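You operate a simulated robot arm through the tools that you are given. There is no shell and no other tool. Be economical: measure what you need, move in short steps, check, and stop when the job is done.

You run a simulated two-armed robot. Do the job below in one go: nothing can be reset, and whatever is moved stays where it is left.

## Task
Switch the work lamp off, park its plug, shut the flap, stow the lamp.
Fine: off before the plug comes out; plug in its holder; lamp at the door end of the bench. Set down upright: work lamp.
Where things are to end (x, y in the base frame): work lamp within 6 cm of [43, -32].

Only the result counts: the job must be done as asked and must still hold three seconds after the hand-in. Knocking over, shifting, dropping, spilling or breaking anything else fails it.

## Robot
Two 7-joint arms with two-finger parallel grippers on one trunk, on a base that drives. Base frame: it is fixed to the floor where the robot stands at the start and does not move with it; the origin is under the middle of the robot, x ahead of it, y to its left, z up; the surface under the hand at the start is at about z = 85. Readings come in cm, rad, newtons and seconds.
The left shoulder is at the start at [8, 13.1, 94.7], the right one opposite. With the tool pointing down near the work surface each hand reaches from about 40 to 86 cm from the robot's upright axis, wherever it stands, measured 20 degrees to its own side. Places, roughly: holder of the work lamp plug [40, 30, 90]; switch of the work lamp socket [70, -10, 100]; work lamp socket flap [60, 0, 100]. Payload 1.57 kg a hand.
The TCP of each hand is the grasp point between the finger pads, 3 cm short of the fingertips. In the tool frame z runs along the fingers and y along their closing line. Largest opening 11 cm; finger width 2.4, thickness 1.2; the body of the gripper, 4.8 by 11.2 cm, starts 7.8 cm behind the TCP.
Orientation is told as [roll, pitch, yaw] about the base's x, y, z axes, in that order, counted from this pose: with the fingers straight down and closing along the base's y, the tool's x points along the base's -x, its y along +y and its z along -z.

## Interface
- The arms move only by the tool apply_moves. It takes "left_steps", "right_steps" or both (then of equal length, played together; a hand with none holds still); each is a list of rows, each a list of 2 entries, a list of its own where there are three numbers: the shift along the tool's x, y, z in cm, then the turn, a rotation vector about the tool's x, y, z in rad. In form: [[[tx, ty, tz], [wx, wy, wz]], ...]. A call has 1 to 10 rows; each row shifts and turns the commanded pose from where the row before left it, along the tool's axes as they then stand. "left_gripper" and "right_gripper" are, for a hand that has rows, the opening, from 0 (shut) to 1 (fully open), set as the call begins (left out, the last holds). Each row takes 0.2 s and may step no farther than 5 cm and 0.15 rad from the row before; otherwise, or with a gripper value out of range, the whole call is refused. Where a pose cannot be reached the arm comes as near as it can. A force on the tool above 80 N (or 10 N above the force at the start of the call, whichever is more), or a blocked arm, ends the call early, and 0.2 s more pass. The fingers move at their own pace (about 10.8 cm/s each) and stop on an object; they squeeze with about 22 N. The grip force told is the motor's: it shows also when the fingers shut on nothing. Time passes only in rows, and 0.2 s behind the last, so rows that do not move let the fingers close. It gives the time, the measured TCP pose, the force on the tool (base axes), the opening and the grip force at its end, in the units of the frame above (readings bear some noise), with the torque about the TCP (base axes, N m) and any sound that the robot's microphone picked up, and new pictures: "show" is both (left out), scene, wrist or none (wrist: the cameras of the hands that moved).
- Cameras (640 x 400 px; columns grow to the right, rows downward): "scene" is now at [-5.19, 1.9, 143]; the picture's right is [0.14, -0.99, 0.00], its down [-0.50, -0.07, -0.86] and it looks along [0.86, 0.12, -0.50] (base axes); focal length 260 px, centre (320, 200). "left" rides on the left gripper at [7, -1.6, -14.1] in its tool frame; the picture's right is [0.23, 0.97, 0.00], its down [-0.86, 0.20, -0.48] and it looks along [-0.47, 0.11, 0.88] (tool axes); focal length 222 px, centre (320, 200). "right" rides on the right gripper at [7, 1.6, -14.1] in its tool frame; the picture's right is [-0.23, 0.97, 0.00], its down [-0.86, -0.20, -0.48] and it looks along [-0.47, -0.11, 0.88] (tool axes); focal length 222 px, centre (320, 200). There is no depth. A picture from a camera that has moved, and an enlarged one, comes with that camera's place and axes in the base frame and with its lens. The place of the scene camera against the robot may be out by one fixed shift of up to 1.2 cm in any direction.
- drive_base(legs): drives the robot by 1 to 6 legs, each [ahead, left, turn to the left] in cm, cm and rad, along the robot's own axes; the way and the turn of a leg run together, so that a leg with both is an arc; at most 150 cm and 3.142 rad a leg. The arms and the cameras ride along, it lands a little off, and it stops where it bumps. It gives what a move gives, and a new picture of the scene camera.
- turn_head(pan, tilt): turns the head with the scene camera to pan (to the left, within 1.902 rad either way) and tilt (down, from -0.506 to 1.204), counted from straight ahead of the robot. It gives what a move gives, and a new picture of the scene camera.
- zoom(camera, box): a new picture of the part [left, top, right, bottom] of that camera's present view, enlarged. No time passes.
- job_done(): hands the job in; it is judged then, once.

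Work in short steps. Places have to be worked out from the pictures, the camera data and where the tool is seen: move nearer, look again, correct. Check each grasp and each placing, and mend what went wrong. You have 120 turns and 260 pictures in all, those below and enlarged ones among them. Open the grippers and draw the arms clear of the work before you hand the job in, unless the task says otherwise; then end with one line.

The tools are called after ">>>" as a command line: name --argument value ..., lists and objects as JSON in quotes. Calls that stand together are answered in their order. apply_moves: Moves the arms, as the interface text tells. Its arguments: {"type":"object","properties":{"left_steps":{"type":"array","items":{"type":"array"}},"left_gripper":{"type":"number"},"right_steps":{"type":"array","items":{"type":"array"}},"right_gripper":{"type":"number"},"show":{"type":"string","enum":["both","scene","wrist","none"]}},"required":[]} The other tools are called the same way: drive_base (legs) drives the base; turn_head (pan, tilt) turns the head that bears the scene camera; zoom (camera, box) takes an enlarged picture of a part of a camera's view; job_done () hands the job in.

At the start:

```text
clock: 0.0
left_eef_pos: [54.63, 31.88, 120.56]
left_tcp_rot: [0.0, -0.002, -0.001]
left_ft_force: [-0.2, 0.0, 0.7]
left_moment: [0.0, 0.0, -0.03]
left_gripper_width: 11.0
left_grasp_force: 0.0
right_eef_pos: [56.77, -16.1, 126.01]
right_tcp_rot: [-0.001, 0.001, -0.001]
right_ft_force: [-0.5, -0.4, -0.5]
right_moment: [-0.04, -0.02, 0.03]
right_gripper_width: 11.01
right_grasp_force: 0.0
robot x, y, heading: [-0.08, -0.18, -0.001]
head pan, tilt: [0.143, 0.527]
```

scene: 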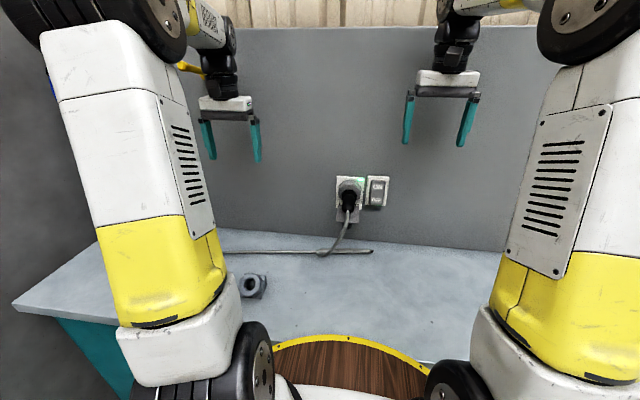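
right: 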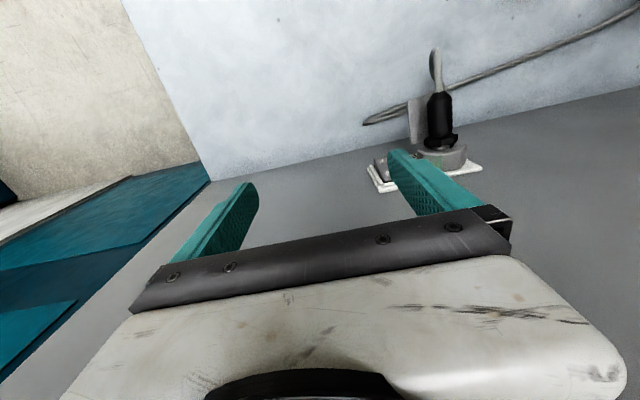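
left: 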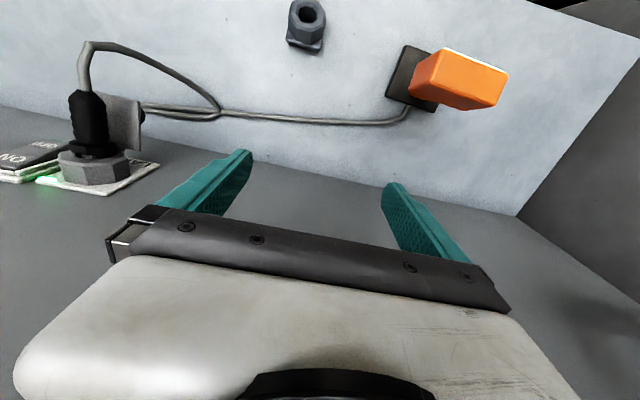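

The pictures show the wall socket with the plug in it, the switch to its right, the holder on the bench and the orange lamp hidden by the left arm. I take enlarged pictures of them first.

>>> zoom --camera "scene" --box '[300, 150, 420, 270]'

>>> zoom --camera "left" --box '[0, 0, 320, 200]'

>>> zoom --camera "left" --box '[260, 0, 540, 175]'

>>> zoom --camera "right" --box '[340, 30, 540, 210]'

```text
3.33 times, centred on (360, 210) of scene
camera zoom: at [-5.19, 1.9, 143.0], right [0.14, -0.99, 0.0], down [-0.5, -0.07, -0.86], along [0.86, 0.12, -0.5], focal length 865 px, centre (187, 167)
```

zoom: 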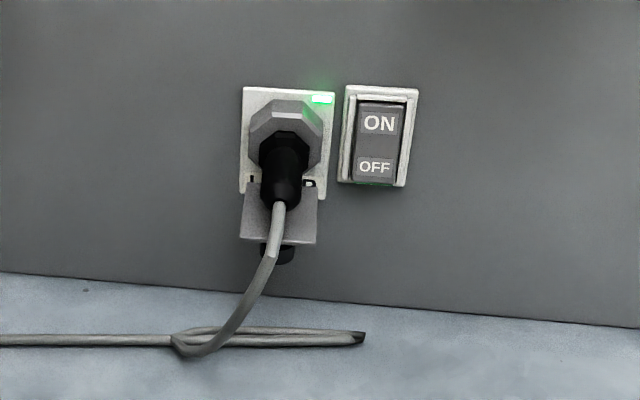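

```text
2.00 times, centred on (160, 100) of left
camera zoom: at [47.5, 30.31, 134.6], right [-0.23, 0.97, 0.0], down [0.85, 0.2, 0.48], along [0.47, 0.11, -0.88], focal length 444 px, centre (640, 400)
```

zoom: 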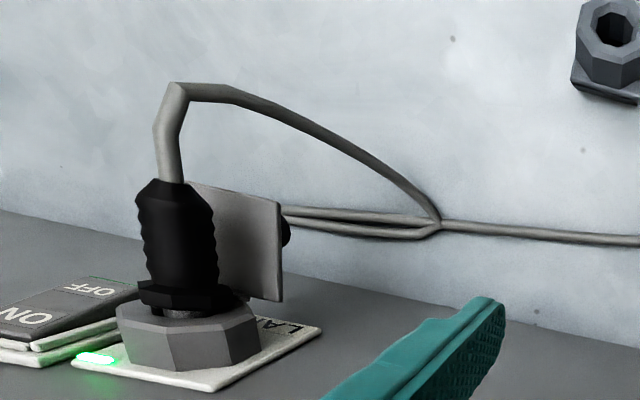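

```text
2.29 times, centred on (400, 88) of left
camera zoom: at [47.5, 30.31, 134.6], right [-0.23, 0.97, 0.0], down [0.85, 0.2, 0.48], along [0.47, 0.11, -0.88], focal length 508 px, centre (137, 457)
```

zoom: 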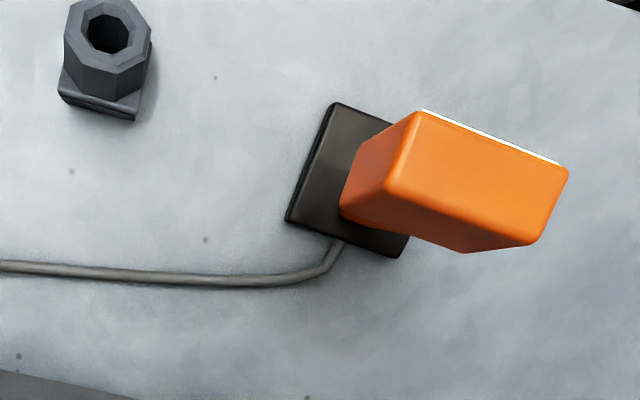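

```text
2.22 times, centred on (440, 120) of right
camera zoom: at [49.96, -14.45, 140.28], right [0.23, 0.97, 0.0], down [0.86, -0.2, 0.48], along [0.47, -0.11, -0.88], focal length 494 px, centre (53, 378)
```

zoom: 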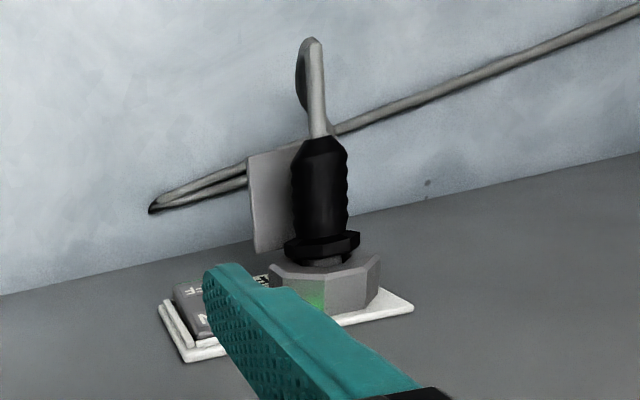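

Triangulating from the scene and left pictures puts the socket at about (66, 2.6, 105.7) and the OFF half of the rocker at about (68, -5.9, 102). I turn the right hand to point forward and close its fingers, to press OFF.

>>> apply_moves --right_steps '[[[0, 0, 0], [0, -0.15, 0]], [[0, 0, 0], [0, -0.15, 0]], [[0, 0, 0], [0, -0.15, 0]], [[0, 0, 0], [0, -0.15, 0]], [[0, 0, 0], [0, -0.15, 0]], [[0, 0, 0], [0, -0.15, 0]], [[0, 0, 0], [0, -0.15, 0]], [[0, 0, 0], [0, -0.15, 0]], [[0, 0, 0], [0, -0.15, 0]], [[0, 0, 0], [0, -0.15, 0]]]' --right_gripper 0 --show "scene"

```text
clock: 2.2
left_eef_pos: [54.62, 31.86, 120.54]
left_tcp_rot: [-0.001, -0.001, -0.001]
left_ft_force: [0.2, -0.9, 0.1]
left_moment: [0.0, -0.01, 0.0]
left_gripper_width: 11.02
left_grasp_force: 0.0
right_eef_pos: [56.87, -16.05, 126.17]
right_tcp_rot: [-0.022, -1.501, 0.02]
right_ft_force: [-0.3, 0.5, 0.1]
right_moment: [0.0, 0.02, 0.01]
right_gripper_width: 0.0
right_grasp_force: 21.3
robot x, y, heading: [0.03, 0.01, 0.001]
head pan, tilt: [0.143, 0.527]
camera scene: at [-5.2, 1.91, 142.99], right [0.14, -0.99, 0.0], down [-0.5, -0.07, -0.86], along [0.86, 0.12, -0.5], focal length 260 px, centre (320, 200)
```

scene: 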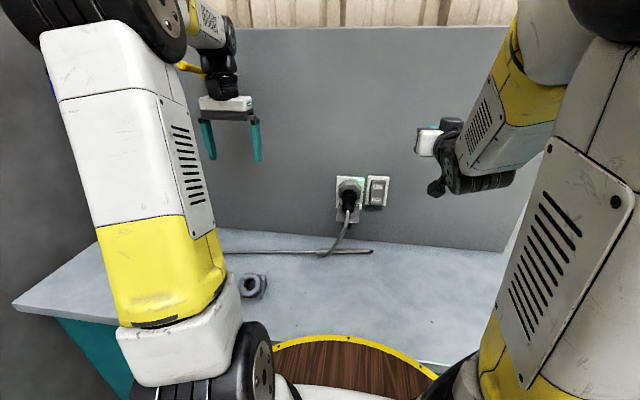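

The hand points forward as planned. Next I finish the pitch and roll it so that the fingers close vertically, drawing back slightly.

>>> apply_moves --right_steps '[[[0, 0, -1], [0, -0.07, 0]], [[0, 0, -1], [0, 0, -0.15]], [[0, 0, -1], [0, 0, -0.15]], [[0, 0, -1], [0, 0, -0.15]], [[0, 0, -1], [0, 0, -0.15]], [[0, 0, 0], [0, 0, -0.15]], [[0, 0, 0], [0, 0, -0.15]], [[0, 0, 0], [0, 0, -0.15]], [[0, 0, 0], [0, 0, -0.15]], [[0, 0, 0], [0, 0, -0.15]]]' --show "wrist"

```text
clock: 4.4
left_eef_pos: [54.6, 31.86, 120.54]
left_tcp_rot: [0.0, -0.002, -0.001]
left_ft_force: [-0.9, 0.0, -0.6]
left_moment: [0.03, -0.01, 0.04]
left_gripper_width: 10.99
left_grasp_force: 0.1
right_eef_pos: [54.44, -16.13, 128.34]
right_tcp_rot: [-1.569, -0.22, 1.57]
right_ft_force: [-0.2, 0.3, 0.7]
right_moment: [-0.02, 0.0, -0.01]
right_gripper_width: 0.0
right_grasp_force: 21.3
right hand out of reach, approached as far as the arm can: row 2, 3, 4, 5
robot x, y, heading: [0.0, 0.13, -0.002]
head pan, tilt: [0.143, 0.527]
camera right: at [40.23, -22.6, 125.15], right [0.0, 0.43, -0.9], down [-0.48, 0.79, 0.38], along [0.88, 0.43, 0.21], focal length 222 px, centre (320, 200)
```

right: 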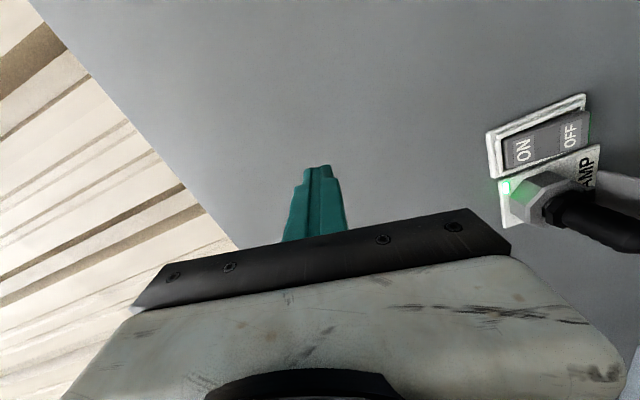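

The tool now points along +x with about 0.22 rad of roll still to go. I finish the roll and move down in front of the switch.

>>> apply_moves --right_steps '[[[0, 3, 0], [0, 0, -0.15]], [[0, 4.5, 0], [0, 0, -0.07]], [[-2, 4, 0], [0, 0, 0]], [[-2, 4, 0], [0, 0, 0]], [[-2, 4, 0], [0, 0, 0]], [[-2, 3, 0], [0, 0, 0]], [[-1, 2, 0], [0, 0, 0]], [[0, 0, 0], [0, 0, 0]]]'

```text
clock: 6.0
left_eef_pos: [54.2, 33.22, 120.21]
left_tcp_rot: [0.002, 0.005, 0.029]
left_ft_force: [-0.6, -0.9, 0.7]
left_moment: [0.05, -0.01, 0.01]
left_gripper_width: 11.0
left_grasp_force: 0.0
right_eef_pos: [60.75, -9.43, 111.76]
right_tcp_rot: [-1.614, -0.204, 1.513]
right_ft_force: [0.1, 0.3, 0.0]
right_moment: [0.0, -0.05, 0.03]
right_gripper_width: 0.0
right_grasp_force: 21.4
right hand out of reach, approached as far as the arm can: row 1, 2, 3, 4
robot x, y, heading: [0.16, 0.01, 0.006]
head pan, tilt: [0.143, 0.527]
stopped in row 7 (right hand): the arm was blocked; the commanded pose is now the measured one
camera scene: at [-5.2, 1.87, 142.99], right [0.14, -0.99, 0.0], down [-0.5, -0.07, -0.86], along [0.86, 0.12, -0.5], focal length 260 px, centre (320, 200)
camera right: at [46.38, -15.09, 108.13], right [0.07, 0.41, -0.91], down [-0.44, 0.83, 0.35], along [0.9, 0.38, 0.24], focal length 222 px, centre (320, 200)
```

scene: 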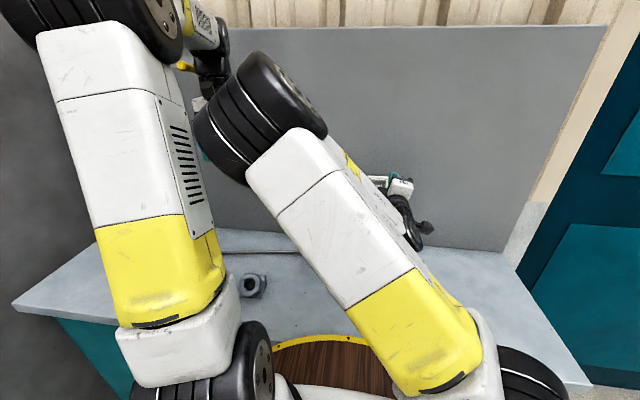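
right: 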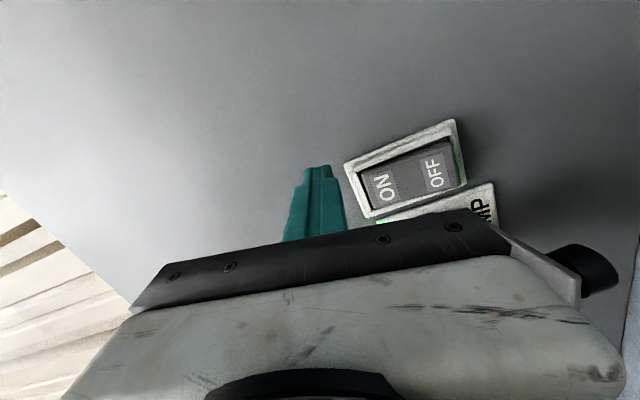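

The call stopped because the right elbow swung inward and touched the left arm. I back off up and to the right, then undo the roll to bring the elbow outward again.

>>> apply_moves --right_steps '[[[2, -3, -2], [0, 0, 0]], [[2, -3, -2], [0, 0, 0.15]], [[1, 0, 0], [0, 0, 0.15]], [[1, 0, 0], [0, 0, 0.15]], [[0, 0, 0], [0, 0, 0.15]], [[0, 0, 0], [0, 0, 0.15]], [[0, 0, 0], [0, 0, 0.15]], [[0, 0, 0], [0, 0, 0.15]], [[0, 0, 0], [0, 0, 0.15]], [[0, 0, 0], [0, 0, 0.15]]]'

```text
clock: 8.2
left_eef_pos: [54.12, 33.14, 120.27]
left_tcp_rot: [0.002, 0.004, 0.028]
left_ft_force: [0.8, -1.1, 1.7]
left_moment: [0.01, 0.0, 0.03]
left_gripper_width: 11.01
left_grasp_force: 0.1
right_eef_pos: [60.53, -15.41, 116.66]
right_tcp_rot: [-2.709, -1.525, 2.649]
right_ft_force: [-0.3, 0.6, -0.5]
right_moment: [0.01, 0.0, 0.01]
right_gripper_width: 0.02
right_grasp_force: 21.3
right hand out of reach, approached as far as the arm can: row 1, 2, 4
robot x, y, heading: [-0.36, 0.07, 0.001]
head pan, tilt: [0.143, 0.527]
camera scene: at [-5.19, 1.89, 142.99], right [0.14, -0.99, 0.0], down [-0.5, -0.07, -0.86], along [0.86, 0.12, -0.5], focal length 260 px, centre (320, 200)
camera right: at [46.84, -12.97, 109.08], right [0.05, 0.98, 0.21], down [-0.52, -0.15, 0.84], along [0.85, -0.15, 0.5], focal length 222 px, centre (320, 200)
```

scene: 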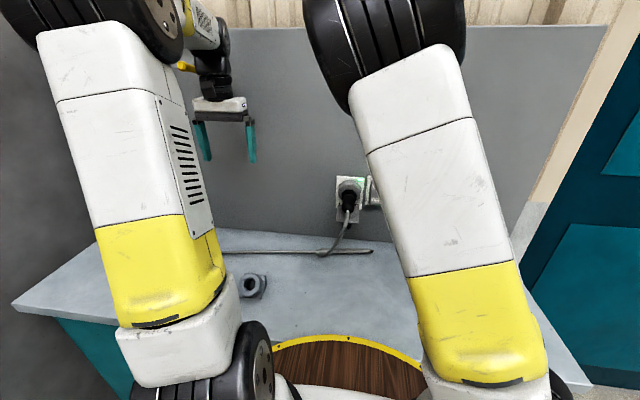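
right: 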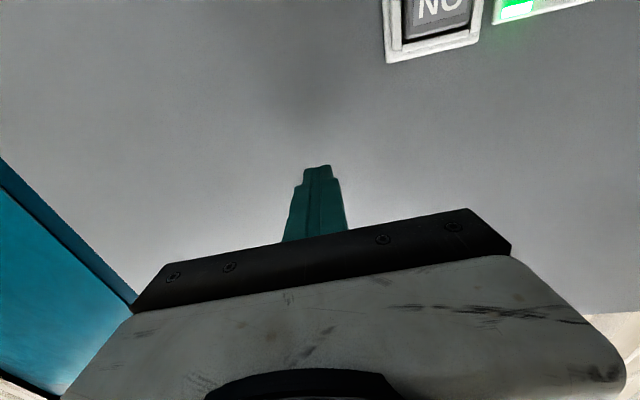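

The elbow is clear and the hand points forward with no roll at (60.5, -15.4, 116.7). I move it down and left, in front of the OFF half but short of it.

>>> apply_moves --right_steps '[[[4, 1, 0], [0, -0.04, 0]], [[4, 2, 0], [0, 0, 0]], [[3, 2, 0], [0, 0, 0]], [[2.5, 2, 0], [0, 0, 0]], [[1, 1.4, 0], [0, 0, 0]], [[0, 0, 0], [0, 0, 0]]]'

```text
clock: 9.6
left_eef_pos: [54.22, 33.07, 120.28]
left_tcp_rot: [0.003, 0.002, 0.028]
left_ft_force: [0.1, -0.3, -0.3]
left_moment: [-0.04, -0.02, -0.04]
left_gripper_width: 10.98
left_grasp_force: 0.1
right_eef_pos: [61.99, -7.14, 101.87]
right_tcp_rot: [-2.887, -1.487, 2.824]
right_ft_force: [-0.1, 0.2, 0.3]
right_moment: [0.03, 0.02, -0.03]
right_gripper_width: 0.0
right_grasp_force: 21.6
robot x, y, heading: [-0.01, -0.27, -0.002]
head pan, tilt: [0.143, 0.527]
camera scene: at [-5.2, 1.89, 142.99], right [0.14, -0.99, 0.0], down [-0.5, -0.07, -0.86], along [0.86, 0.12, -0.5], focal length 260 px, centre (320, 200)
camera right: at [48.69, -4.91, 93.82], right [0.04, 0.98, 0.21], down [-0.56, -0.15, 0.82], along [0.83, -0.15, 0.54], focal length 222 px, centre (320, 200)
```

scene: 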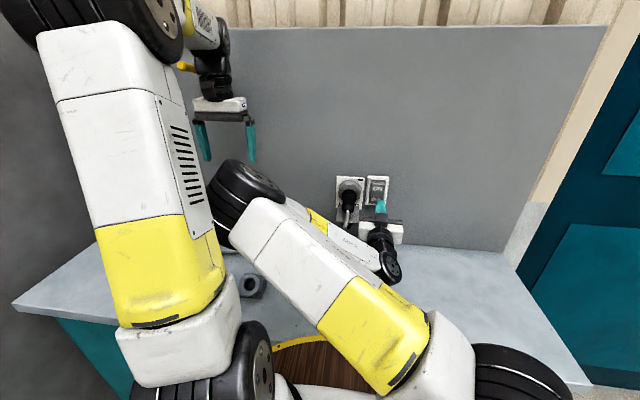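
right: 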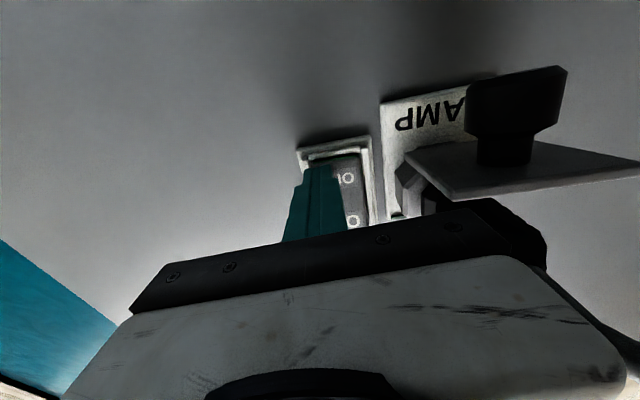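

The fingertips are just below and in front of the rocker, so I enlarge both views to check the aim.

>>> zoom --camera "scene" --box '[300, 150, 440, 260]'

>>> zoom --camera "right" --box '[260, 50, 640, 260]'

```text
3.64 times, centred on (370, 205) of scene
camera zoom: at [-5.2, 1.89, 142.99], right [0.14, -0.99, 0.0], down [-0.5, -0.07, -0.86], along [0.86, 0.12, -0.5], focal length 944 px, centre (138, 182)
```

zoom: 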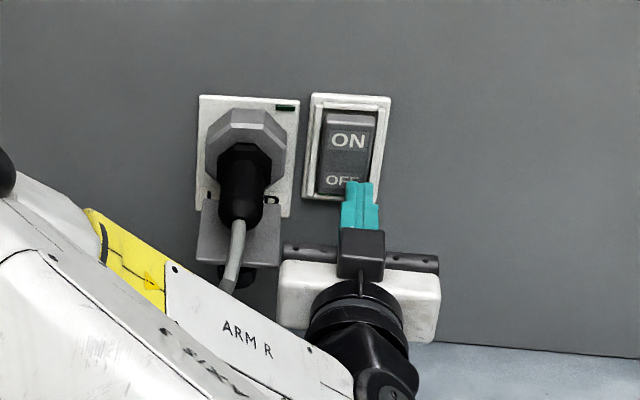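

```text
1.68 times, centred on (450, 155) of right
camera zoom: at [48.69, -4.91, 93.82], right [0.04, 0.98, 0.21], down [-0.56, -0.15, 0.82], along [0.83, -0.15, 0.54], focal length 374 px, centre (101, 276)
```

zoom: 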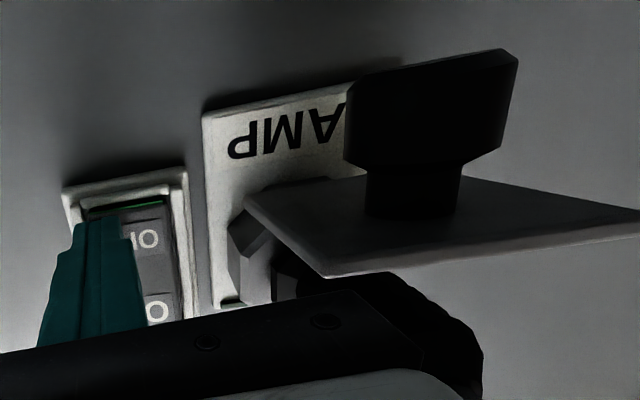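

The socket's green light is now dark, so the rocker seems to have been tipped on the way down. I withdraw the hand to look at the switch clearly.

>>> apply_moves --right_steps '[[[0, 0, -2], [0, 0, 0]], [[0, -3, -2], [0, 0, 0]], [[0, -4, 0], [0, 0, 0]], [[0, -4, 0], [0, 0, 0]], [[0, -4, 0], [0, 0, 0]], [[0, 0, 0], [0, 0, 0]]]' --show "none"

>>> zoom --camera "scene" --box '[300, 150, 420, 270]'

>>> zoom --camera "left" --box '[0, 0, 320, 200]'

>>> zoom --camera "scene" --box '[0, 0, 640, 400]'

```text
clock: 11.0
left_eef_pos: [54.21, 33.15, 120.19]
left_tcp_rot: [0.003, 0.001, 0.029]
left_ft_force: [0.2, -0.7, -1.3]
left_moment: [0.02, 0.0, -0.01]
left_gripper_width: 11.0
left_grasp_force: 0.2
right_eef_pos: [59.23, -20.53, 101.85]
right_tcp_rot: [-2.882, -1.488, 2.817]
right_ft_force: [-1.5, 0.4, -0.3]
right_moment: [-0.02, 0.02, -0.03]
right_gripper_width: 0.0
right_grasp_force: 20.8
right hand out of reach, approached as far as the arm can: row 2, 3, 4, 5
robot x, y, heading: [-0.1, -0.18, -0.002]
head pan, tilt: [0.143, 0.527]
```

```text
3.33 times, centred on (360, 210) of scene
camera zoom: at [-5.19, 1.89, 142.99], right [0.14, -0.99, 0.0], down [-0.5, -0.07, -0.86], along [0.86, 0.12, -0.5], focal length 865 px, centre (187, 167)
```

zoom: 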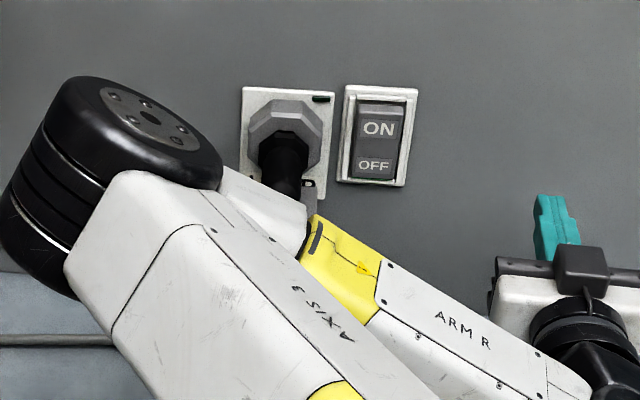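

```text
2.00 times, centred on (160, 100) of left
camera zoom: at [47.22, 31.33, 134.42], right [-0.25, 0.97, 0.0], down [0.85, 0.22, 0.48], along [0.46, 0.12, -0.88], focal length 444 px, centre (640, 400)
```

zoom: 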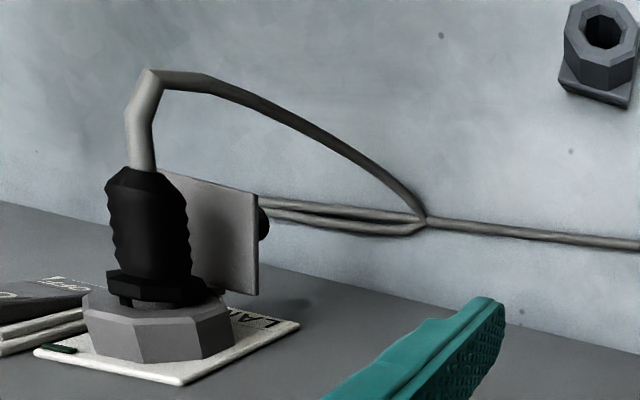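

```text
1.00 times, centred on (320, 200) of scene (not enlarged: the box is as wide or as high as the picture)
camera zoom: at [-5.19, 1.89, 142.99], right [0.14, -0.99, 0.0], down [-0.5, -0.07, -0.86], along [0.86, 0.12, -0.5], focal length 260 px, centre (320, 200)
```

zoom: 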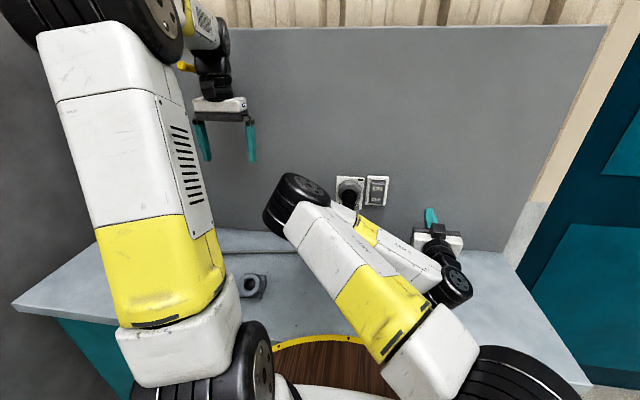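

The light is off and the rocker is tipped to OFF. I bring the right arm back up, turn its fingers down and clear the middle.

>>> apply_moves --right_steps '[[[-4, 0, 0], [0, 0, 0]], [[-4, 0, 0], [0, 0, 0]], [[-4, 0, 0], [0, 0, 0]], [[-4, 0, 0], [0, 0, 0]], [[0, 0, 0], [0, 0.15, 0]], [[0, 0, 0], [0, 0.15, 0]], [[0, 0, 0], [0, 0.15, 0]], [[0, 0, 0], [0, 0.15, 0]], [[0, 0, 0], [0, 0.15, 0]], [[0, 0, 0], [0, 0.15, 0]]]' --show "scene"

```text
clock: 13.2
left_eef_pos: [54.14, 33.11, 120.26]
left_tcp_rot: [0.001, 0.005, 0.026]
left_ft_force: [-0.5, 0.6, 0.8]
left_moment: [-0.02, -0.01, -0.02]
left_gripper_width: 11.01
left_grasp_force: 0.1
right_eef_pos: [60.46, -20.59, 117.5]
right_tcp_rot: [-0.03, -0.751, -0.043]
right_ft_force: [0.9, 0.6, 0.4]
right_moment: [0.0, -0.04, 0.0]
right_gripper_width: 0.0
right_grasp_force: 21.2
right hand out of reach, approached as far as the arm can: row 1, 2, 3
robot x, y, heading: [-0.12, 0.2, 0.001]
head pan, tilt: [0.143, 0.527]
camera scene: at [-5.21, 1.89, 142.99], right [0.14, -0.99, 0.0], down [-0.5, -0.07, -0.86], along [0.86, 0.12, -0.5], focal length 260 px, centre (320, 200)
```

scene: 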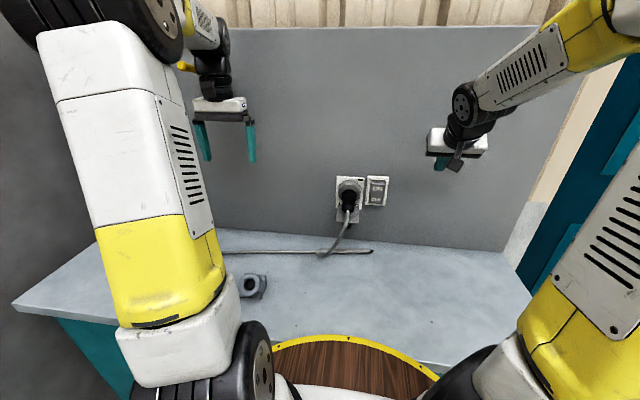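

The arm is clear. I finish turning the right hand down and move it outward, then drive the base back and a little to the right to give the left arm room for a horizontal approach.

>>> apply_moves --right_steps '[[[0, 0, 0], [0, 0.15, 0]], [[0, 0, 0], [0, 0.15, 0]], [[0, 0, 0], [0, 0.15, 0]], [[0, 0, 0], [0, 0.15, 0]], [[0, -4, 0], [0, 0.15, 0]], [[4, -4, 0], [0, 0, 0]], [[4, -4, 0], [0, 0, 0]]]' --show "none"

>>> drive_base --legs '[[-13, 0, 0], [0, -8, 0]]'

```text
refused: row 6 steps farther than a row can; nothing moved
```

```text
clock: 15.1
left_eef_pos: [41.06, 25.09, 120.35]
left_tcp_rot: [0.0, 0.003, 0.025]
left_ft_force: [0.4, 0.0, -1.5]
left_moment: [-0.01, -0.01, 0.02]
left_gripper_width: 10.99
left_grasp_force: 0.0
right_eef_pos: [47.31, -28.5, 117.39]
right_tcp_rot: [-0.029, -0.752, -0.043]
right_ft_force: [0.8, 0.2, 0.8]
right_moment: [-0.03, 0.01, -0.01]
right_gripper_width: 0.0
right_grasp_force: 20.8
robot x, y, heading: [-13.41, -8.37, -0.001]
head pan, tilt: [0.143, 0.527]
camera scene: at [-18.26, -6.11, 142.99], right [0.14, -0.99, 0.0], down [-0.5, -0.07, -0.86], along [0.86, 0.12, -0.5], focal length 260 px, centre (320, 200)
```

scene: 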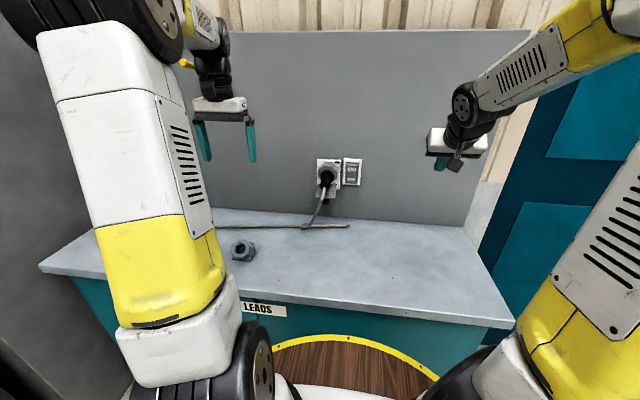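

The base is at (-13.4, -8.4). I level the left hand while moving it forward, and turn the right hand down at the same time.

>>> apply_moves --left_steps '[[[-4, -1, 0], [0, 0, 0]], [[-4, -2, 0], [0, 0, 0]], [[0, 0, 0], [0, -0.15, 0]], [[0, 0, 0], [0, -0.15, 0]], [[0, 0, 0], [0, -0.15, 0]], [[0, 0, 0], [0, -0.15, 0]], [[0, 0, 0], [0, -0.15, 0]], [[0, 0, 0], [0, -0.15, 0]], [[0, 0, 0], [0, -0.15, 0]], [[0, 0, 0], [0, -0.15, 0]]]' --right_steps '[[[0, 0, 0], [0, 0.15, 0]], [[0, 0, 0], [0, 0.15, 0]], [[0, 0, 0], [0, 0.15, 0]], [[0, 0, 0], [0, 0.15, 0]], [[0, 0, 0], [0, 0.15, 0]], [[0, -3, 0], [0, 0, 0]], [[0, -3, 0], [0, 0, 0]], [[0, -3, 0], [0, 0, 0]], [[0, 0, 0], [0, 0, 0]], [[0, 0, 0], [0, 0, 0]]]' --left_gripper 0.6 --show "scene"

>>> apply_moves --left_steps '[[[0, 0, 0], [0, -0.15, 0]], [[0, 0, 0], [0, -0.15, 0]], [[0, 0, 0], [0, -0.07, 0]], [[0, 0, 0], [0, 0, 0]]]' --show "both"

```text
clock: 17.3
left_eef_pos: [49.27, 20.84, 119.81]
left_tcp_rot: [-0.024, -1.084, -0.01]
left_ft_force: [0.2, 0.7, 1.3]
left_moment: [-0.03, 0.11, -0.02]
left_gripper_width: 6.61
left_grasp_force: 0.1
left hand out of reach, approached as far as the arm can: row 9, 10
right_eef_pos: [46.79, -37.6, 117.73]
right_tcp_rot: [-0.019, -0.004, -0.065]
right_ft_force: [-0.3, 0.2, -0.1]
right_moment: [0.01, -0.02, 0.01]
right_gripper_width: 0.0
right_grasp_force: 20.7
robot x, y, heading: [-13.04, -8.12, 0.003]
head pan, tilt: [0.143, 0.527]
camera scene: at [-18.26, -6.13, 143.0], right [0.14, -0.99, 0.0], down [-0.5, -0.07, -0.86], along [0.86, 0.12, -0.5], focal length 260 px, centre (320, 200)
```

scene: 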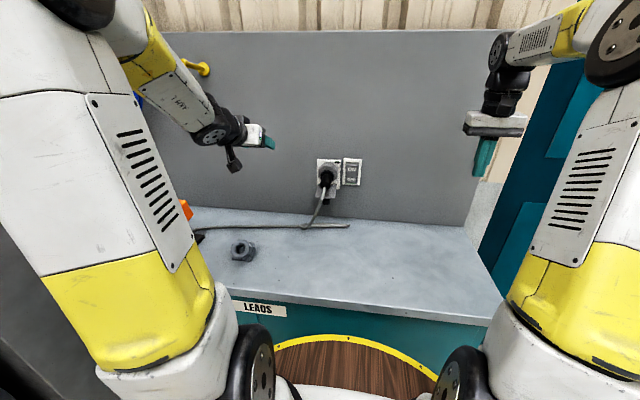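

```text
clock: 18.3
left_eef_pos: [49.39, 20.84, 119.92]
left_tcp_rot: [-0.243, -1.461, 0.221]
left_ft_force: [-0.2, 0.1, 0.2]
left_moment: [0.01, 0.01, -0.02]
left_gripper_width: 6.59
left_grasp_force: 0.0
right_eef_pos: [46.74, -37.51, 117.59]
right_tcp_rot: [-0.021, -0.002, -0.064]
right_ft_force: [0.2, -0.3, 0.2]
right_moment: [0.03, 0.0, 0.02]
right_gripper_width: 0.03
right_grasp_force: 21.2
robot x, y, heading: [-13.31, -7.92, -0.0]
head pan, tilt: [0.143, 0.527]
camera scene: at [-18.26, -6.13, 143.0], right [0.14, -0.99, 0.0], down [-0.5, -0.07, -0.86], along [0.86, 0.12, -0.5], focal length 260 px, centre (320, 200)
camera left: at [34.34, 19.36, 114.6], right [-0.01, 0.97, -0.25], down [-0.38, 0.23, 0.9], along [0.93, 0.1, 0.37], focal length 222 px, centre (320, 200)
```

scene: 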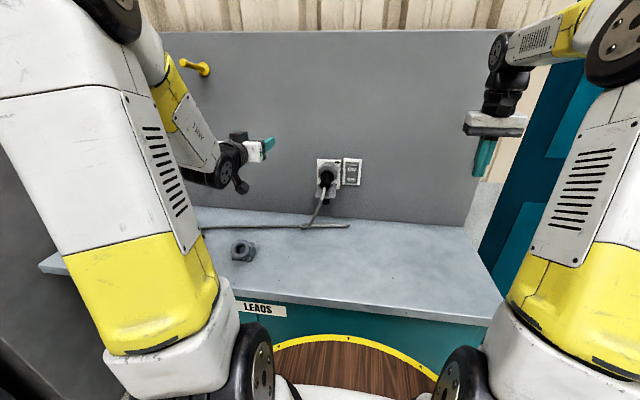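
left: 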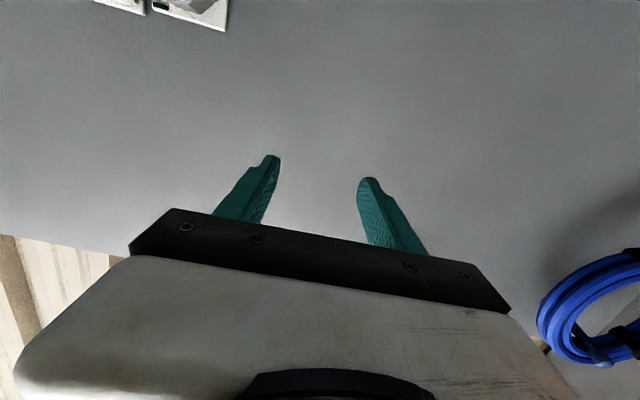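

The left hand is nearly level. I move it towards the plug axis, stopping about 8 cm short of the grip at about (49, 2.5, 105), and check from there.

>>> apply_moves --left_steps '[[[3, -3.6, 0], [0, -0.1, 0]], [[3, -3.7, 0], [0, 0, 0]], [[3, -3.7, 0], [0, 0, 0]], [[3, -3.7, 0], [0, 0, 0]], [[2.9, -3.6, 0], [0, 0, 0]], [[0, 0, 0], [0, 0, 0]]]' --show "both"

>>> zoom --camera "right" --box '[0, 0, 640, 400]'

```text
clock: 19.7
left_eef_pos: [47.22, 13.47, 106.7]
left_tcp_rot: [-1.207, -1.54, 1.164]
left_ft_force: [0.3, -0.2, -0.6]
left_moment: [-0.02, 0.0, -0.03]
left_gripper_width: 6.59
left_grasp_force: 0.0
left hand out of reach, approached as far as the arm can: row 2, 3, 4, 5
right_eef_pos: [46.72, -37.65, 117.62]
right_tcp_rot: [-0.022, -0.004, -0.064]
right_ft_force: [0.0, -0.4, -1.1]
right_moment: [0.0, 0.01, 0.01]
right_gripper_width: 0.0
right_grasp_force: 21.0
robot x, y, heading: [-13.19, -8.05, -0.0]
head pan, tilt: [0.143, 0.527]
camera scene: at [-18.26, -6.13, 143.0], right [0.14, -0.99, 0.0], down [-0.5, -0.07, -0.86], along [0.86, 0.12, -0.5], focal length 260 px, centre (320, 200)
camera left: at [32.79, 12.24, 99.9], right [0.04, 0.97, -0.25], down [-0.46, 0.24, 0.85], along [0.89, 0.08, 0.45], focal length 222 px, centre (320, 200)
```

scene: 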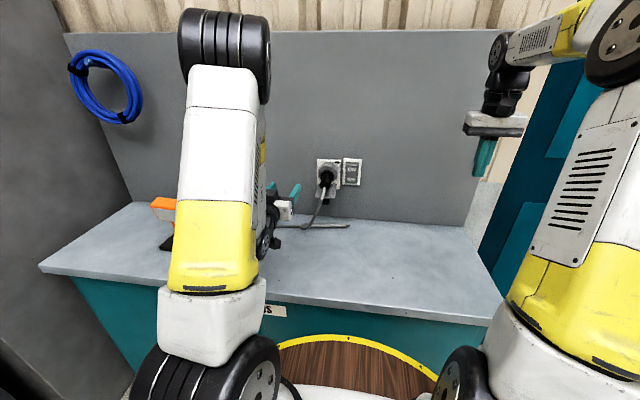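
left: 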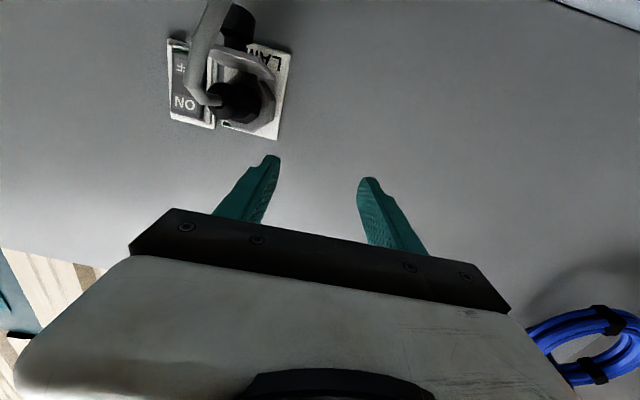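

```text
1.00 times, centred on (320, 200) of right (not enlarged: the box is as wide or as high as the picture)
camera zoom: at [39.95, -35.25, 131.73], right [0.29, 0.96, -0.02], down [0.84, -0.24, 0.49], along [0.46, -0.16, -0.87], focal length 222 px, centre (320, 200)
```

zoom: 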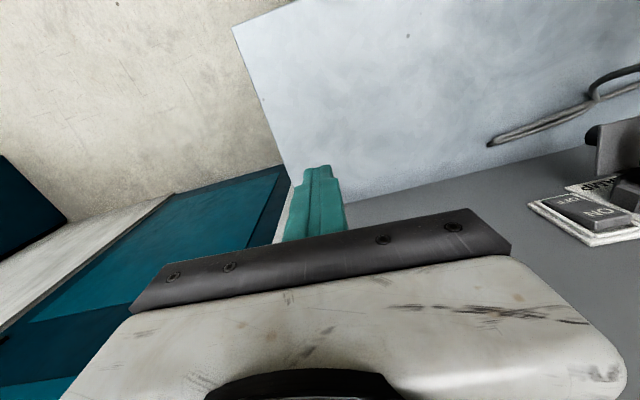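

The left arm is too folded to reach this pose at this distance. I drive the base back another 9 cm so that both the grip and the pull-out lie within reach.

>>> drive_base --legs '[[-9, 0, 0]]'

>>> apply_moves --left_steps '[[[0, 0, 2], [0, 0, 0]], [[0, 0, 3], [0, 0, 0]], [[0, 0, 0], [0, 0, 0]]]' --show "both"

```text
clock: 20.8
left_eef_pos: [38.06, 13.31, 106.84]
left_tcp_rot: [-1.205, -1.542, 1.158]
left_ft_force: [1.0, -0.1, -0.5]
left_moment: [-0.01, 0.02, 0.0]
left_gripper_width: 6.6
left_grasp_force: 0.1
right_eef_pos: [37.64, -37.53, 117.76]
right_tcp_rot: [-0.02, -0.004, -0.064]
right_ft_force: [0.3, 1.7, -0.2]
right_moment: [-0.02, 0.03, 0.01]
right_gripper_width: 0.04
right_grasp_force: 21.8
robot x, y, heading: [-22.11, -7.89, -0.002]
head pan, tilt: [0.143, 0.527]
camera scene: at [-27.29, -6.11, 143.0], right [0.14, -0.99, 0.0], down [-0.5, -0.07, -0.86], along [0.86, 0.12, -0.5], focal length 260 px, centre (320, 200)
```

scene: 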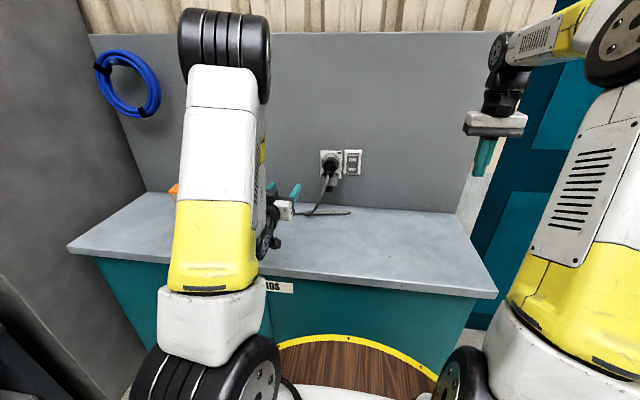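

```text
clock: 21.6
left_eef_pos: [40.11, 13.35, 106.69]
left_tcp_rot: [-1.189, -1.541, 1.14]
left_ft_force: [-0.3, 0.8, 0.5]
left_moment: [0.03, 0.01, -0.04]
left_gripper_width: 6.62
left_grasp_force: 0.0
left hand out of reach, approached as far as the arm can: row 2
right_eef_pos: [37.61, -37.63, 117.61]
right_tcp_rot: [-0.021, -0.005, -0.063]
right_ft_force: [0.2, 0.6, -0.5]
right_moment: [0.01, -0.02, 0.01]
right_gripper_width: 0.0
right_grasp_force: 20.9
robot x, y, heading: [-22.2, -8.21, 0.0]
head pan, tilt: [0.143, 0.527]
camera scene: at [-27.31, -6.11, 143.0], right [0.14, -0.99, 0.0], down [-0.5, -0.07, -0.86], along [0.86, 0.12, -0.5], focal length 260 px, centre (320, 200)
camera left: at [25.7, 12.33, 99.9], right [0.05, 0.97, -0.26], down [-0.46, 0.25, 0.85], along [0.89, 0.08, 0.45], focal length 222 px, centre (320, 200)
```

scene: 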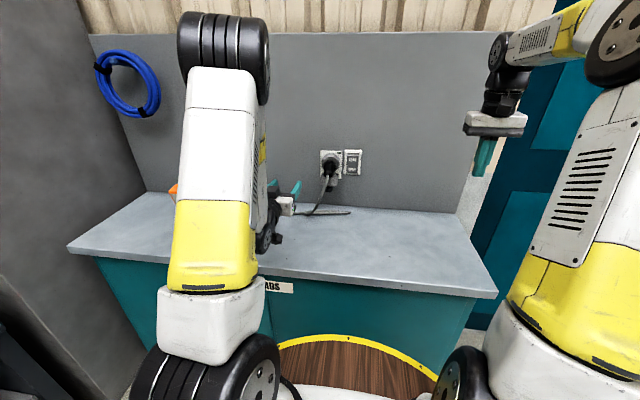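
left: 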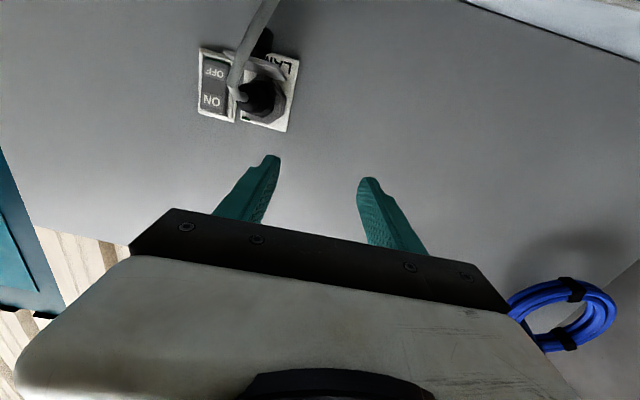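

The commanded pose still lies to the right of the measured one. I keep advancing along x, where the arm should be able to catch up.

>>> apply_moves --left_steps '[[[0, 0, 3], [0, 0, 0]], [[0, 0, 2], [0, 0, 0]], [[0, 0, 0], [0, 0, 0]], [[0, 0, 0], [0, 0, 0]]]' --show "both"

```text
clock: 22.6
left_eef_pos: [45.04, 13.95, 108.58]
left_tcp_rot: [-1.184, -1.538, 1.131]
left_ft_force: [0.2, -0.4, -0.9]
left_moment: [-0.01, -0.02, 0.0]
left_gripper_width: 6.59
left_grasp_force: 0.1
left hand out of reach, approached as far as the arm can: row 1, 2
right_eef_pos: [37.64, -37.71, 117.69]
right_tcp_rot: [-0.022, -0.004, -0.065]
right_ft_force: [0.2, 0.0, -0.9]
right_moment: [0.02, -0.01, -0.02]
right_gripper_width: 0.02
right_grasp_force: 21.1
robot x, y, heading: [-22.22, -8.05, -0.002]
head pan, tilt: [0.143, 0.527]
camera scene: at [-27.3, -6.11, 143.0], right [0.14, -0.99, 0.0], down [-0.5, -0.07, -0.86], along [0.86, 0.12, -0.5], focal length 260 px, centre (320, 200)
camera left: at [30.64, 12.9, 101.9], right [0.05, 0.97, -0.26], down [-0.46, 0.25, 0.85], along [0.89, 0.07, 0.45], focal length 222 px, centre (320, 200)
```

scene: 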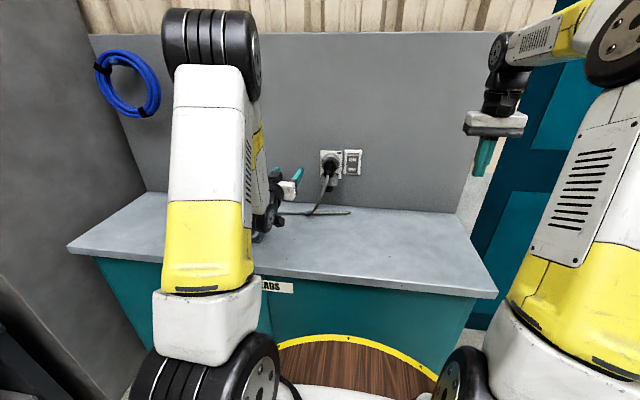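
left: 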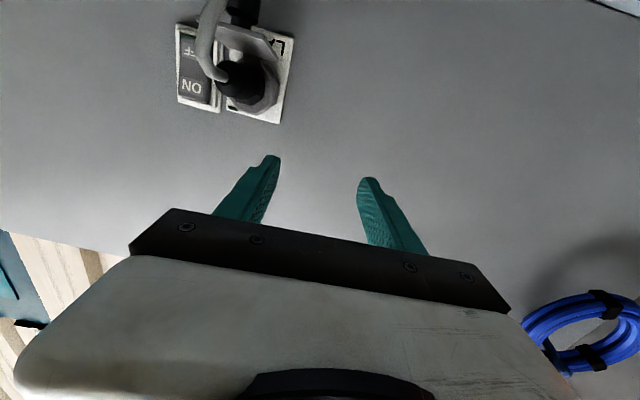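

The arm stalls at about y = 14 in this posture, so I let the base do the sideways move. I bring the command back to the left and drive 11 cm to the right.

>>> apply_moves --left_steps '[[[0, 4, 0], [0, 0, 0]], [[0, 4, 0], [0, 0, 0]], [[0, 3, 0], [0, 0, 0]], [[0, 0, 0], [0, 0, 0]]]' --show "none"

>>> drive_base --legs '[[0, -11, 0]]'

>>> apply_moves --left_steps '[[[0, 0, 0], [0, 0, 0]]]' --show "wrist"

```text
clock: 23.6
left_eef_pos: [45.6, 24.89, 108.3]
left_tcp_rot: [-1.208, -1.538, 1.162]
left_ft_force: [-0.1, -0.6, -0.4]
left_moment: [-0.01, -0.04, -0.02]
left_gripper_width: 6.6
left_grasp_force: 0.0
right_eef_pos: [37.55, -37.71, 117.74]
right_tcp_rot: [-0.022, -0.002, -0.063]
right_ft_force: [0.2, 0.0, 0.2]
right_moment: [0.01, 0.01, 0.03]
right_gripper_width: 0.01
right_grasp_force: 21.0
robot x, y, heading: [-21.93, -8.21, -0.004]
head pan, tilt: [0.143, 0.527]
```

```text
clock: 24.8
left_eef_pos: [45.63, 13.94, 108.35]
left_tcp_rot: [-1.211, -1.541, 1.166]
left_ft_force: [0.2, -0.1, -0.7]
left_moment: [0.01, 0.01, 0.01]
left_gripper_width: 6.59
left_grasp_force: 0.1
right_eef_pos: [37.62, -48.63, 117.62]
right_tcp_rot: [-0.02, -0.004, -0.065]
right_ft_force: [-0.5, 0.9, -0.2]
right_moment: [-0.01, 0.0, 0.0]
right_gripper_width: 0.0
right_grasp_force: 21.1
robot x, y, heading: [-22.1, -19.02, 0.0]
head pan, tilt: [0.143, 0.527]
camera scene: at [-27.33, -17.13, 143.0], right [0.14, -0.99, 0.0], down [-0.5, -0.07, -0.86], along [0.86, 0.12, -0.5], focal length 260 px, centre (320, 200)
```

scene: 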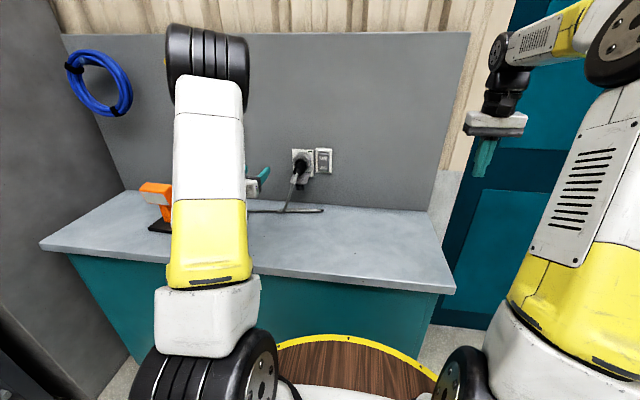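

```text
clock: 25.2
left_eef_pos: [45.58, 13.88, 108.43]
left_tcp_rot: [-1.209, -1.54, 1.163]
left_ft_force: [0.4, 0.4, -0.4]
left_moment: [-0.02, 0.01, 0.0]
left_gripper_width: 6.6
left_grasp_force: 0.1
right_eef_pos: [37.66, -48.72, 117.68]
right_tcp_rot: [-0.021, -0.004, -0.064]
right_ft_force: [0.5, -0.1, -0.3]
right_moment: [-0.03, -0.01, 0.0]
right_gripper_width: 0.0
right_grasp_force: 21.0
robot x, y, heading: [-22.17, -19.24, -0.008]
head pan, tilt: [0.143, 0.527]
camera left: at [31.13, 12.73, 101.56], right [0.04, 0.97, -0.26], down [-0.46, 0.24, 0.85], along [0.89, 0.08, 0.45], focal length 222 px, centre (320, 200)
```

left: 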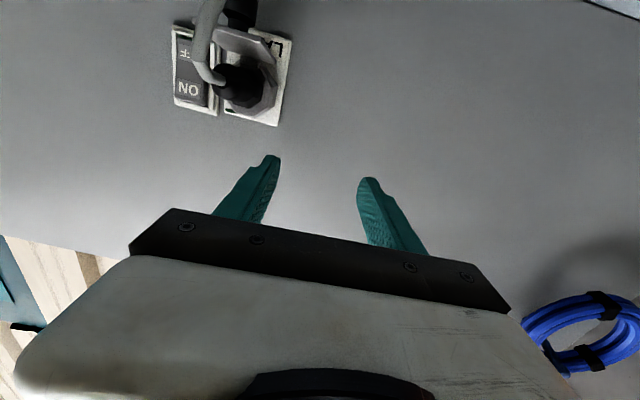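

The command now matches the measured pose. I move 11.4 cm to the right and 3.4 cm down, onto the plug axis.

>>> apply_moves --left_steps '[[[1.2, -3.8, 0], [0, 0, 0]], [[1.2, -3.8, 0], [0, 0, 0]], [[1, -3.8, 0], [0, 0, 0]], [[0, 0, 0], [0, 0, 0]]]' --show "both"

>>> zoom --camera "scene" --box '[220, 130, 360, 230]'

```text
clock: 26.2
left_eef_pos: [44.8, 3.18, 105.39]
left_tcp_rot: [-1.177, -1.541, 1.125]
left_ft_force: [-0.4, 0.5, 0.1]
left_moment: [0.0, 0.0, -0.01]
left_gripper_width: 6.58
left_grasp_force: 0.1
left hand out of reach, approached as far as the arm can: row 3
right_eef_pos: [37.51, -48.75, 117.56]
right_tcp_rot: [-0.02, -0.004, -0.064]
right_ft_force: [-0.7, -0.2, 0.1]
right_moment: [-0.02, -0.02, 0.05]
right_gripper_width: 0.0
right_grasp_force: 20.8
robot x, y, heading: [-22.43, -19.07, -0.005]
head pan, tilt: [0.143, 0.527]
camera scene: at [-27.33, -17.15, 143.0], right [0.14, -0.99, 0.0], down [-0.5, -0.07, -0.86], along [0.86, 0.12, -0.5], focal length 260 px, centre (320, 200)
camera left: at [30.38, 2.12, 98.65], right [0.05, 0.97, -0.26], down [-0.46, 0.25, 0.85], along [0.89, 0.07, 0.45], focal length 222 px, centre (320, 200)
```

scene: 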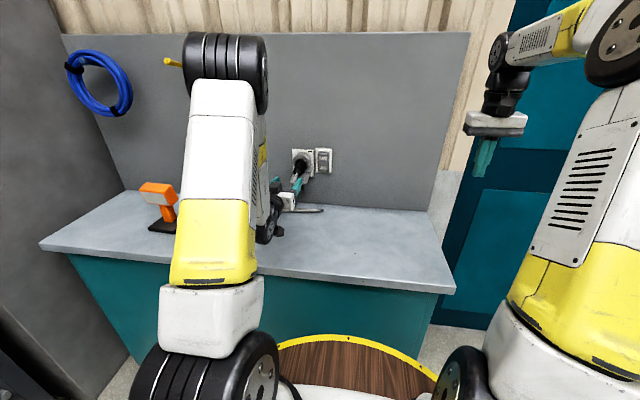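
left: 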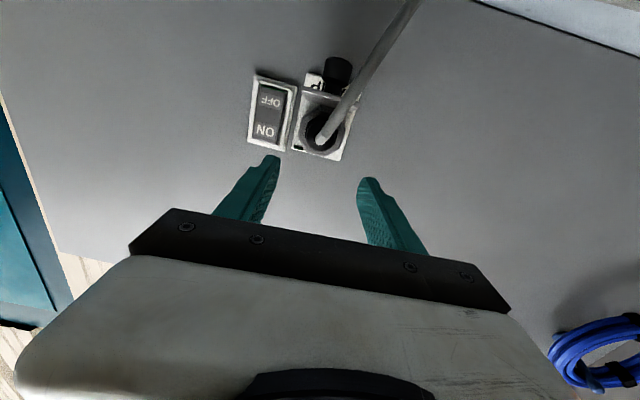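

```text
4.00 times, centred on (290, 180) of scene
camera zoom: at [-27.33, -17.15, 143.0], right [0.14, -0.99, 0.0], down [-0.5, -0.07, -0.86], along [0.86, 0.12, -0.5], focal length 1038 px, centre (440, 280)
```

zoom: 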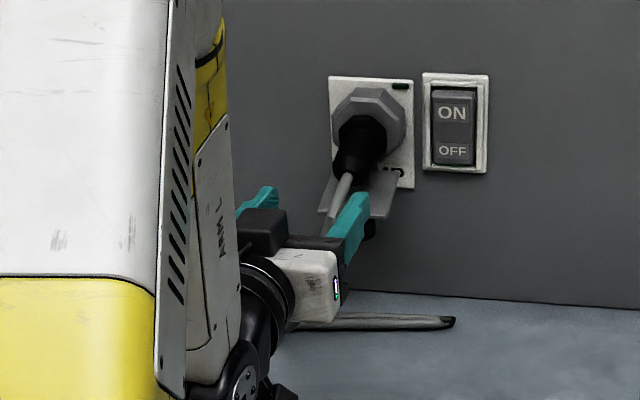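

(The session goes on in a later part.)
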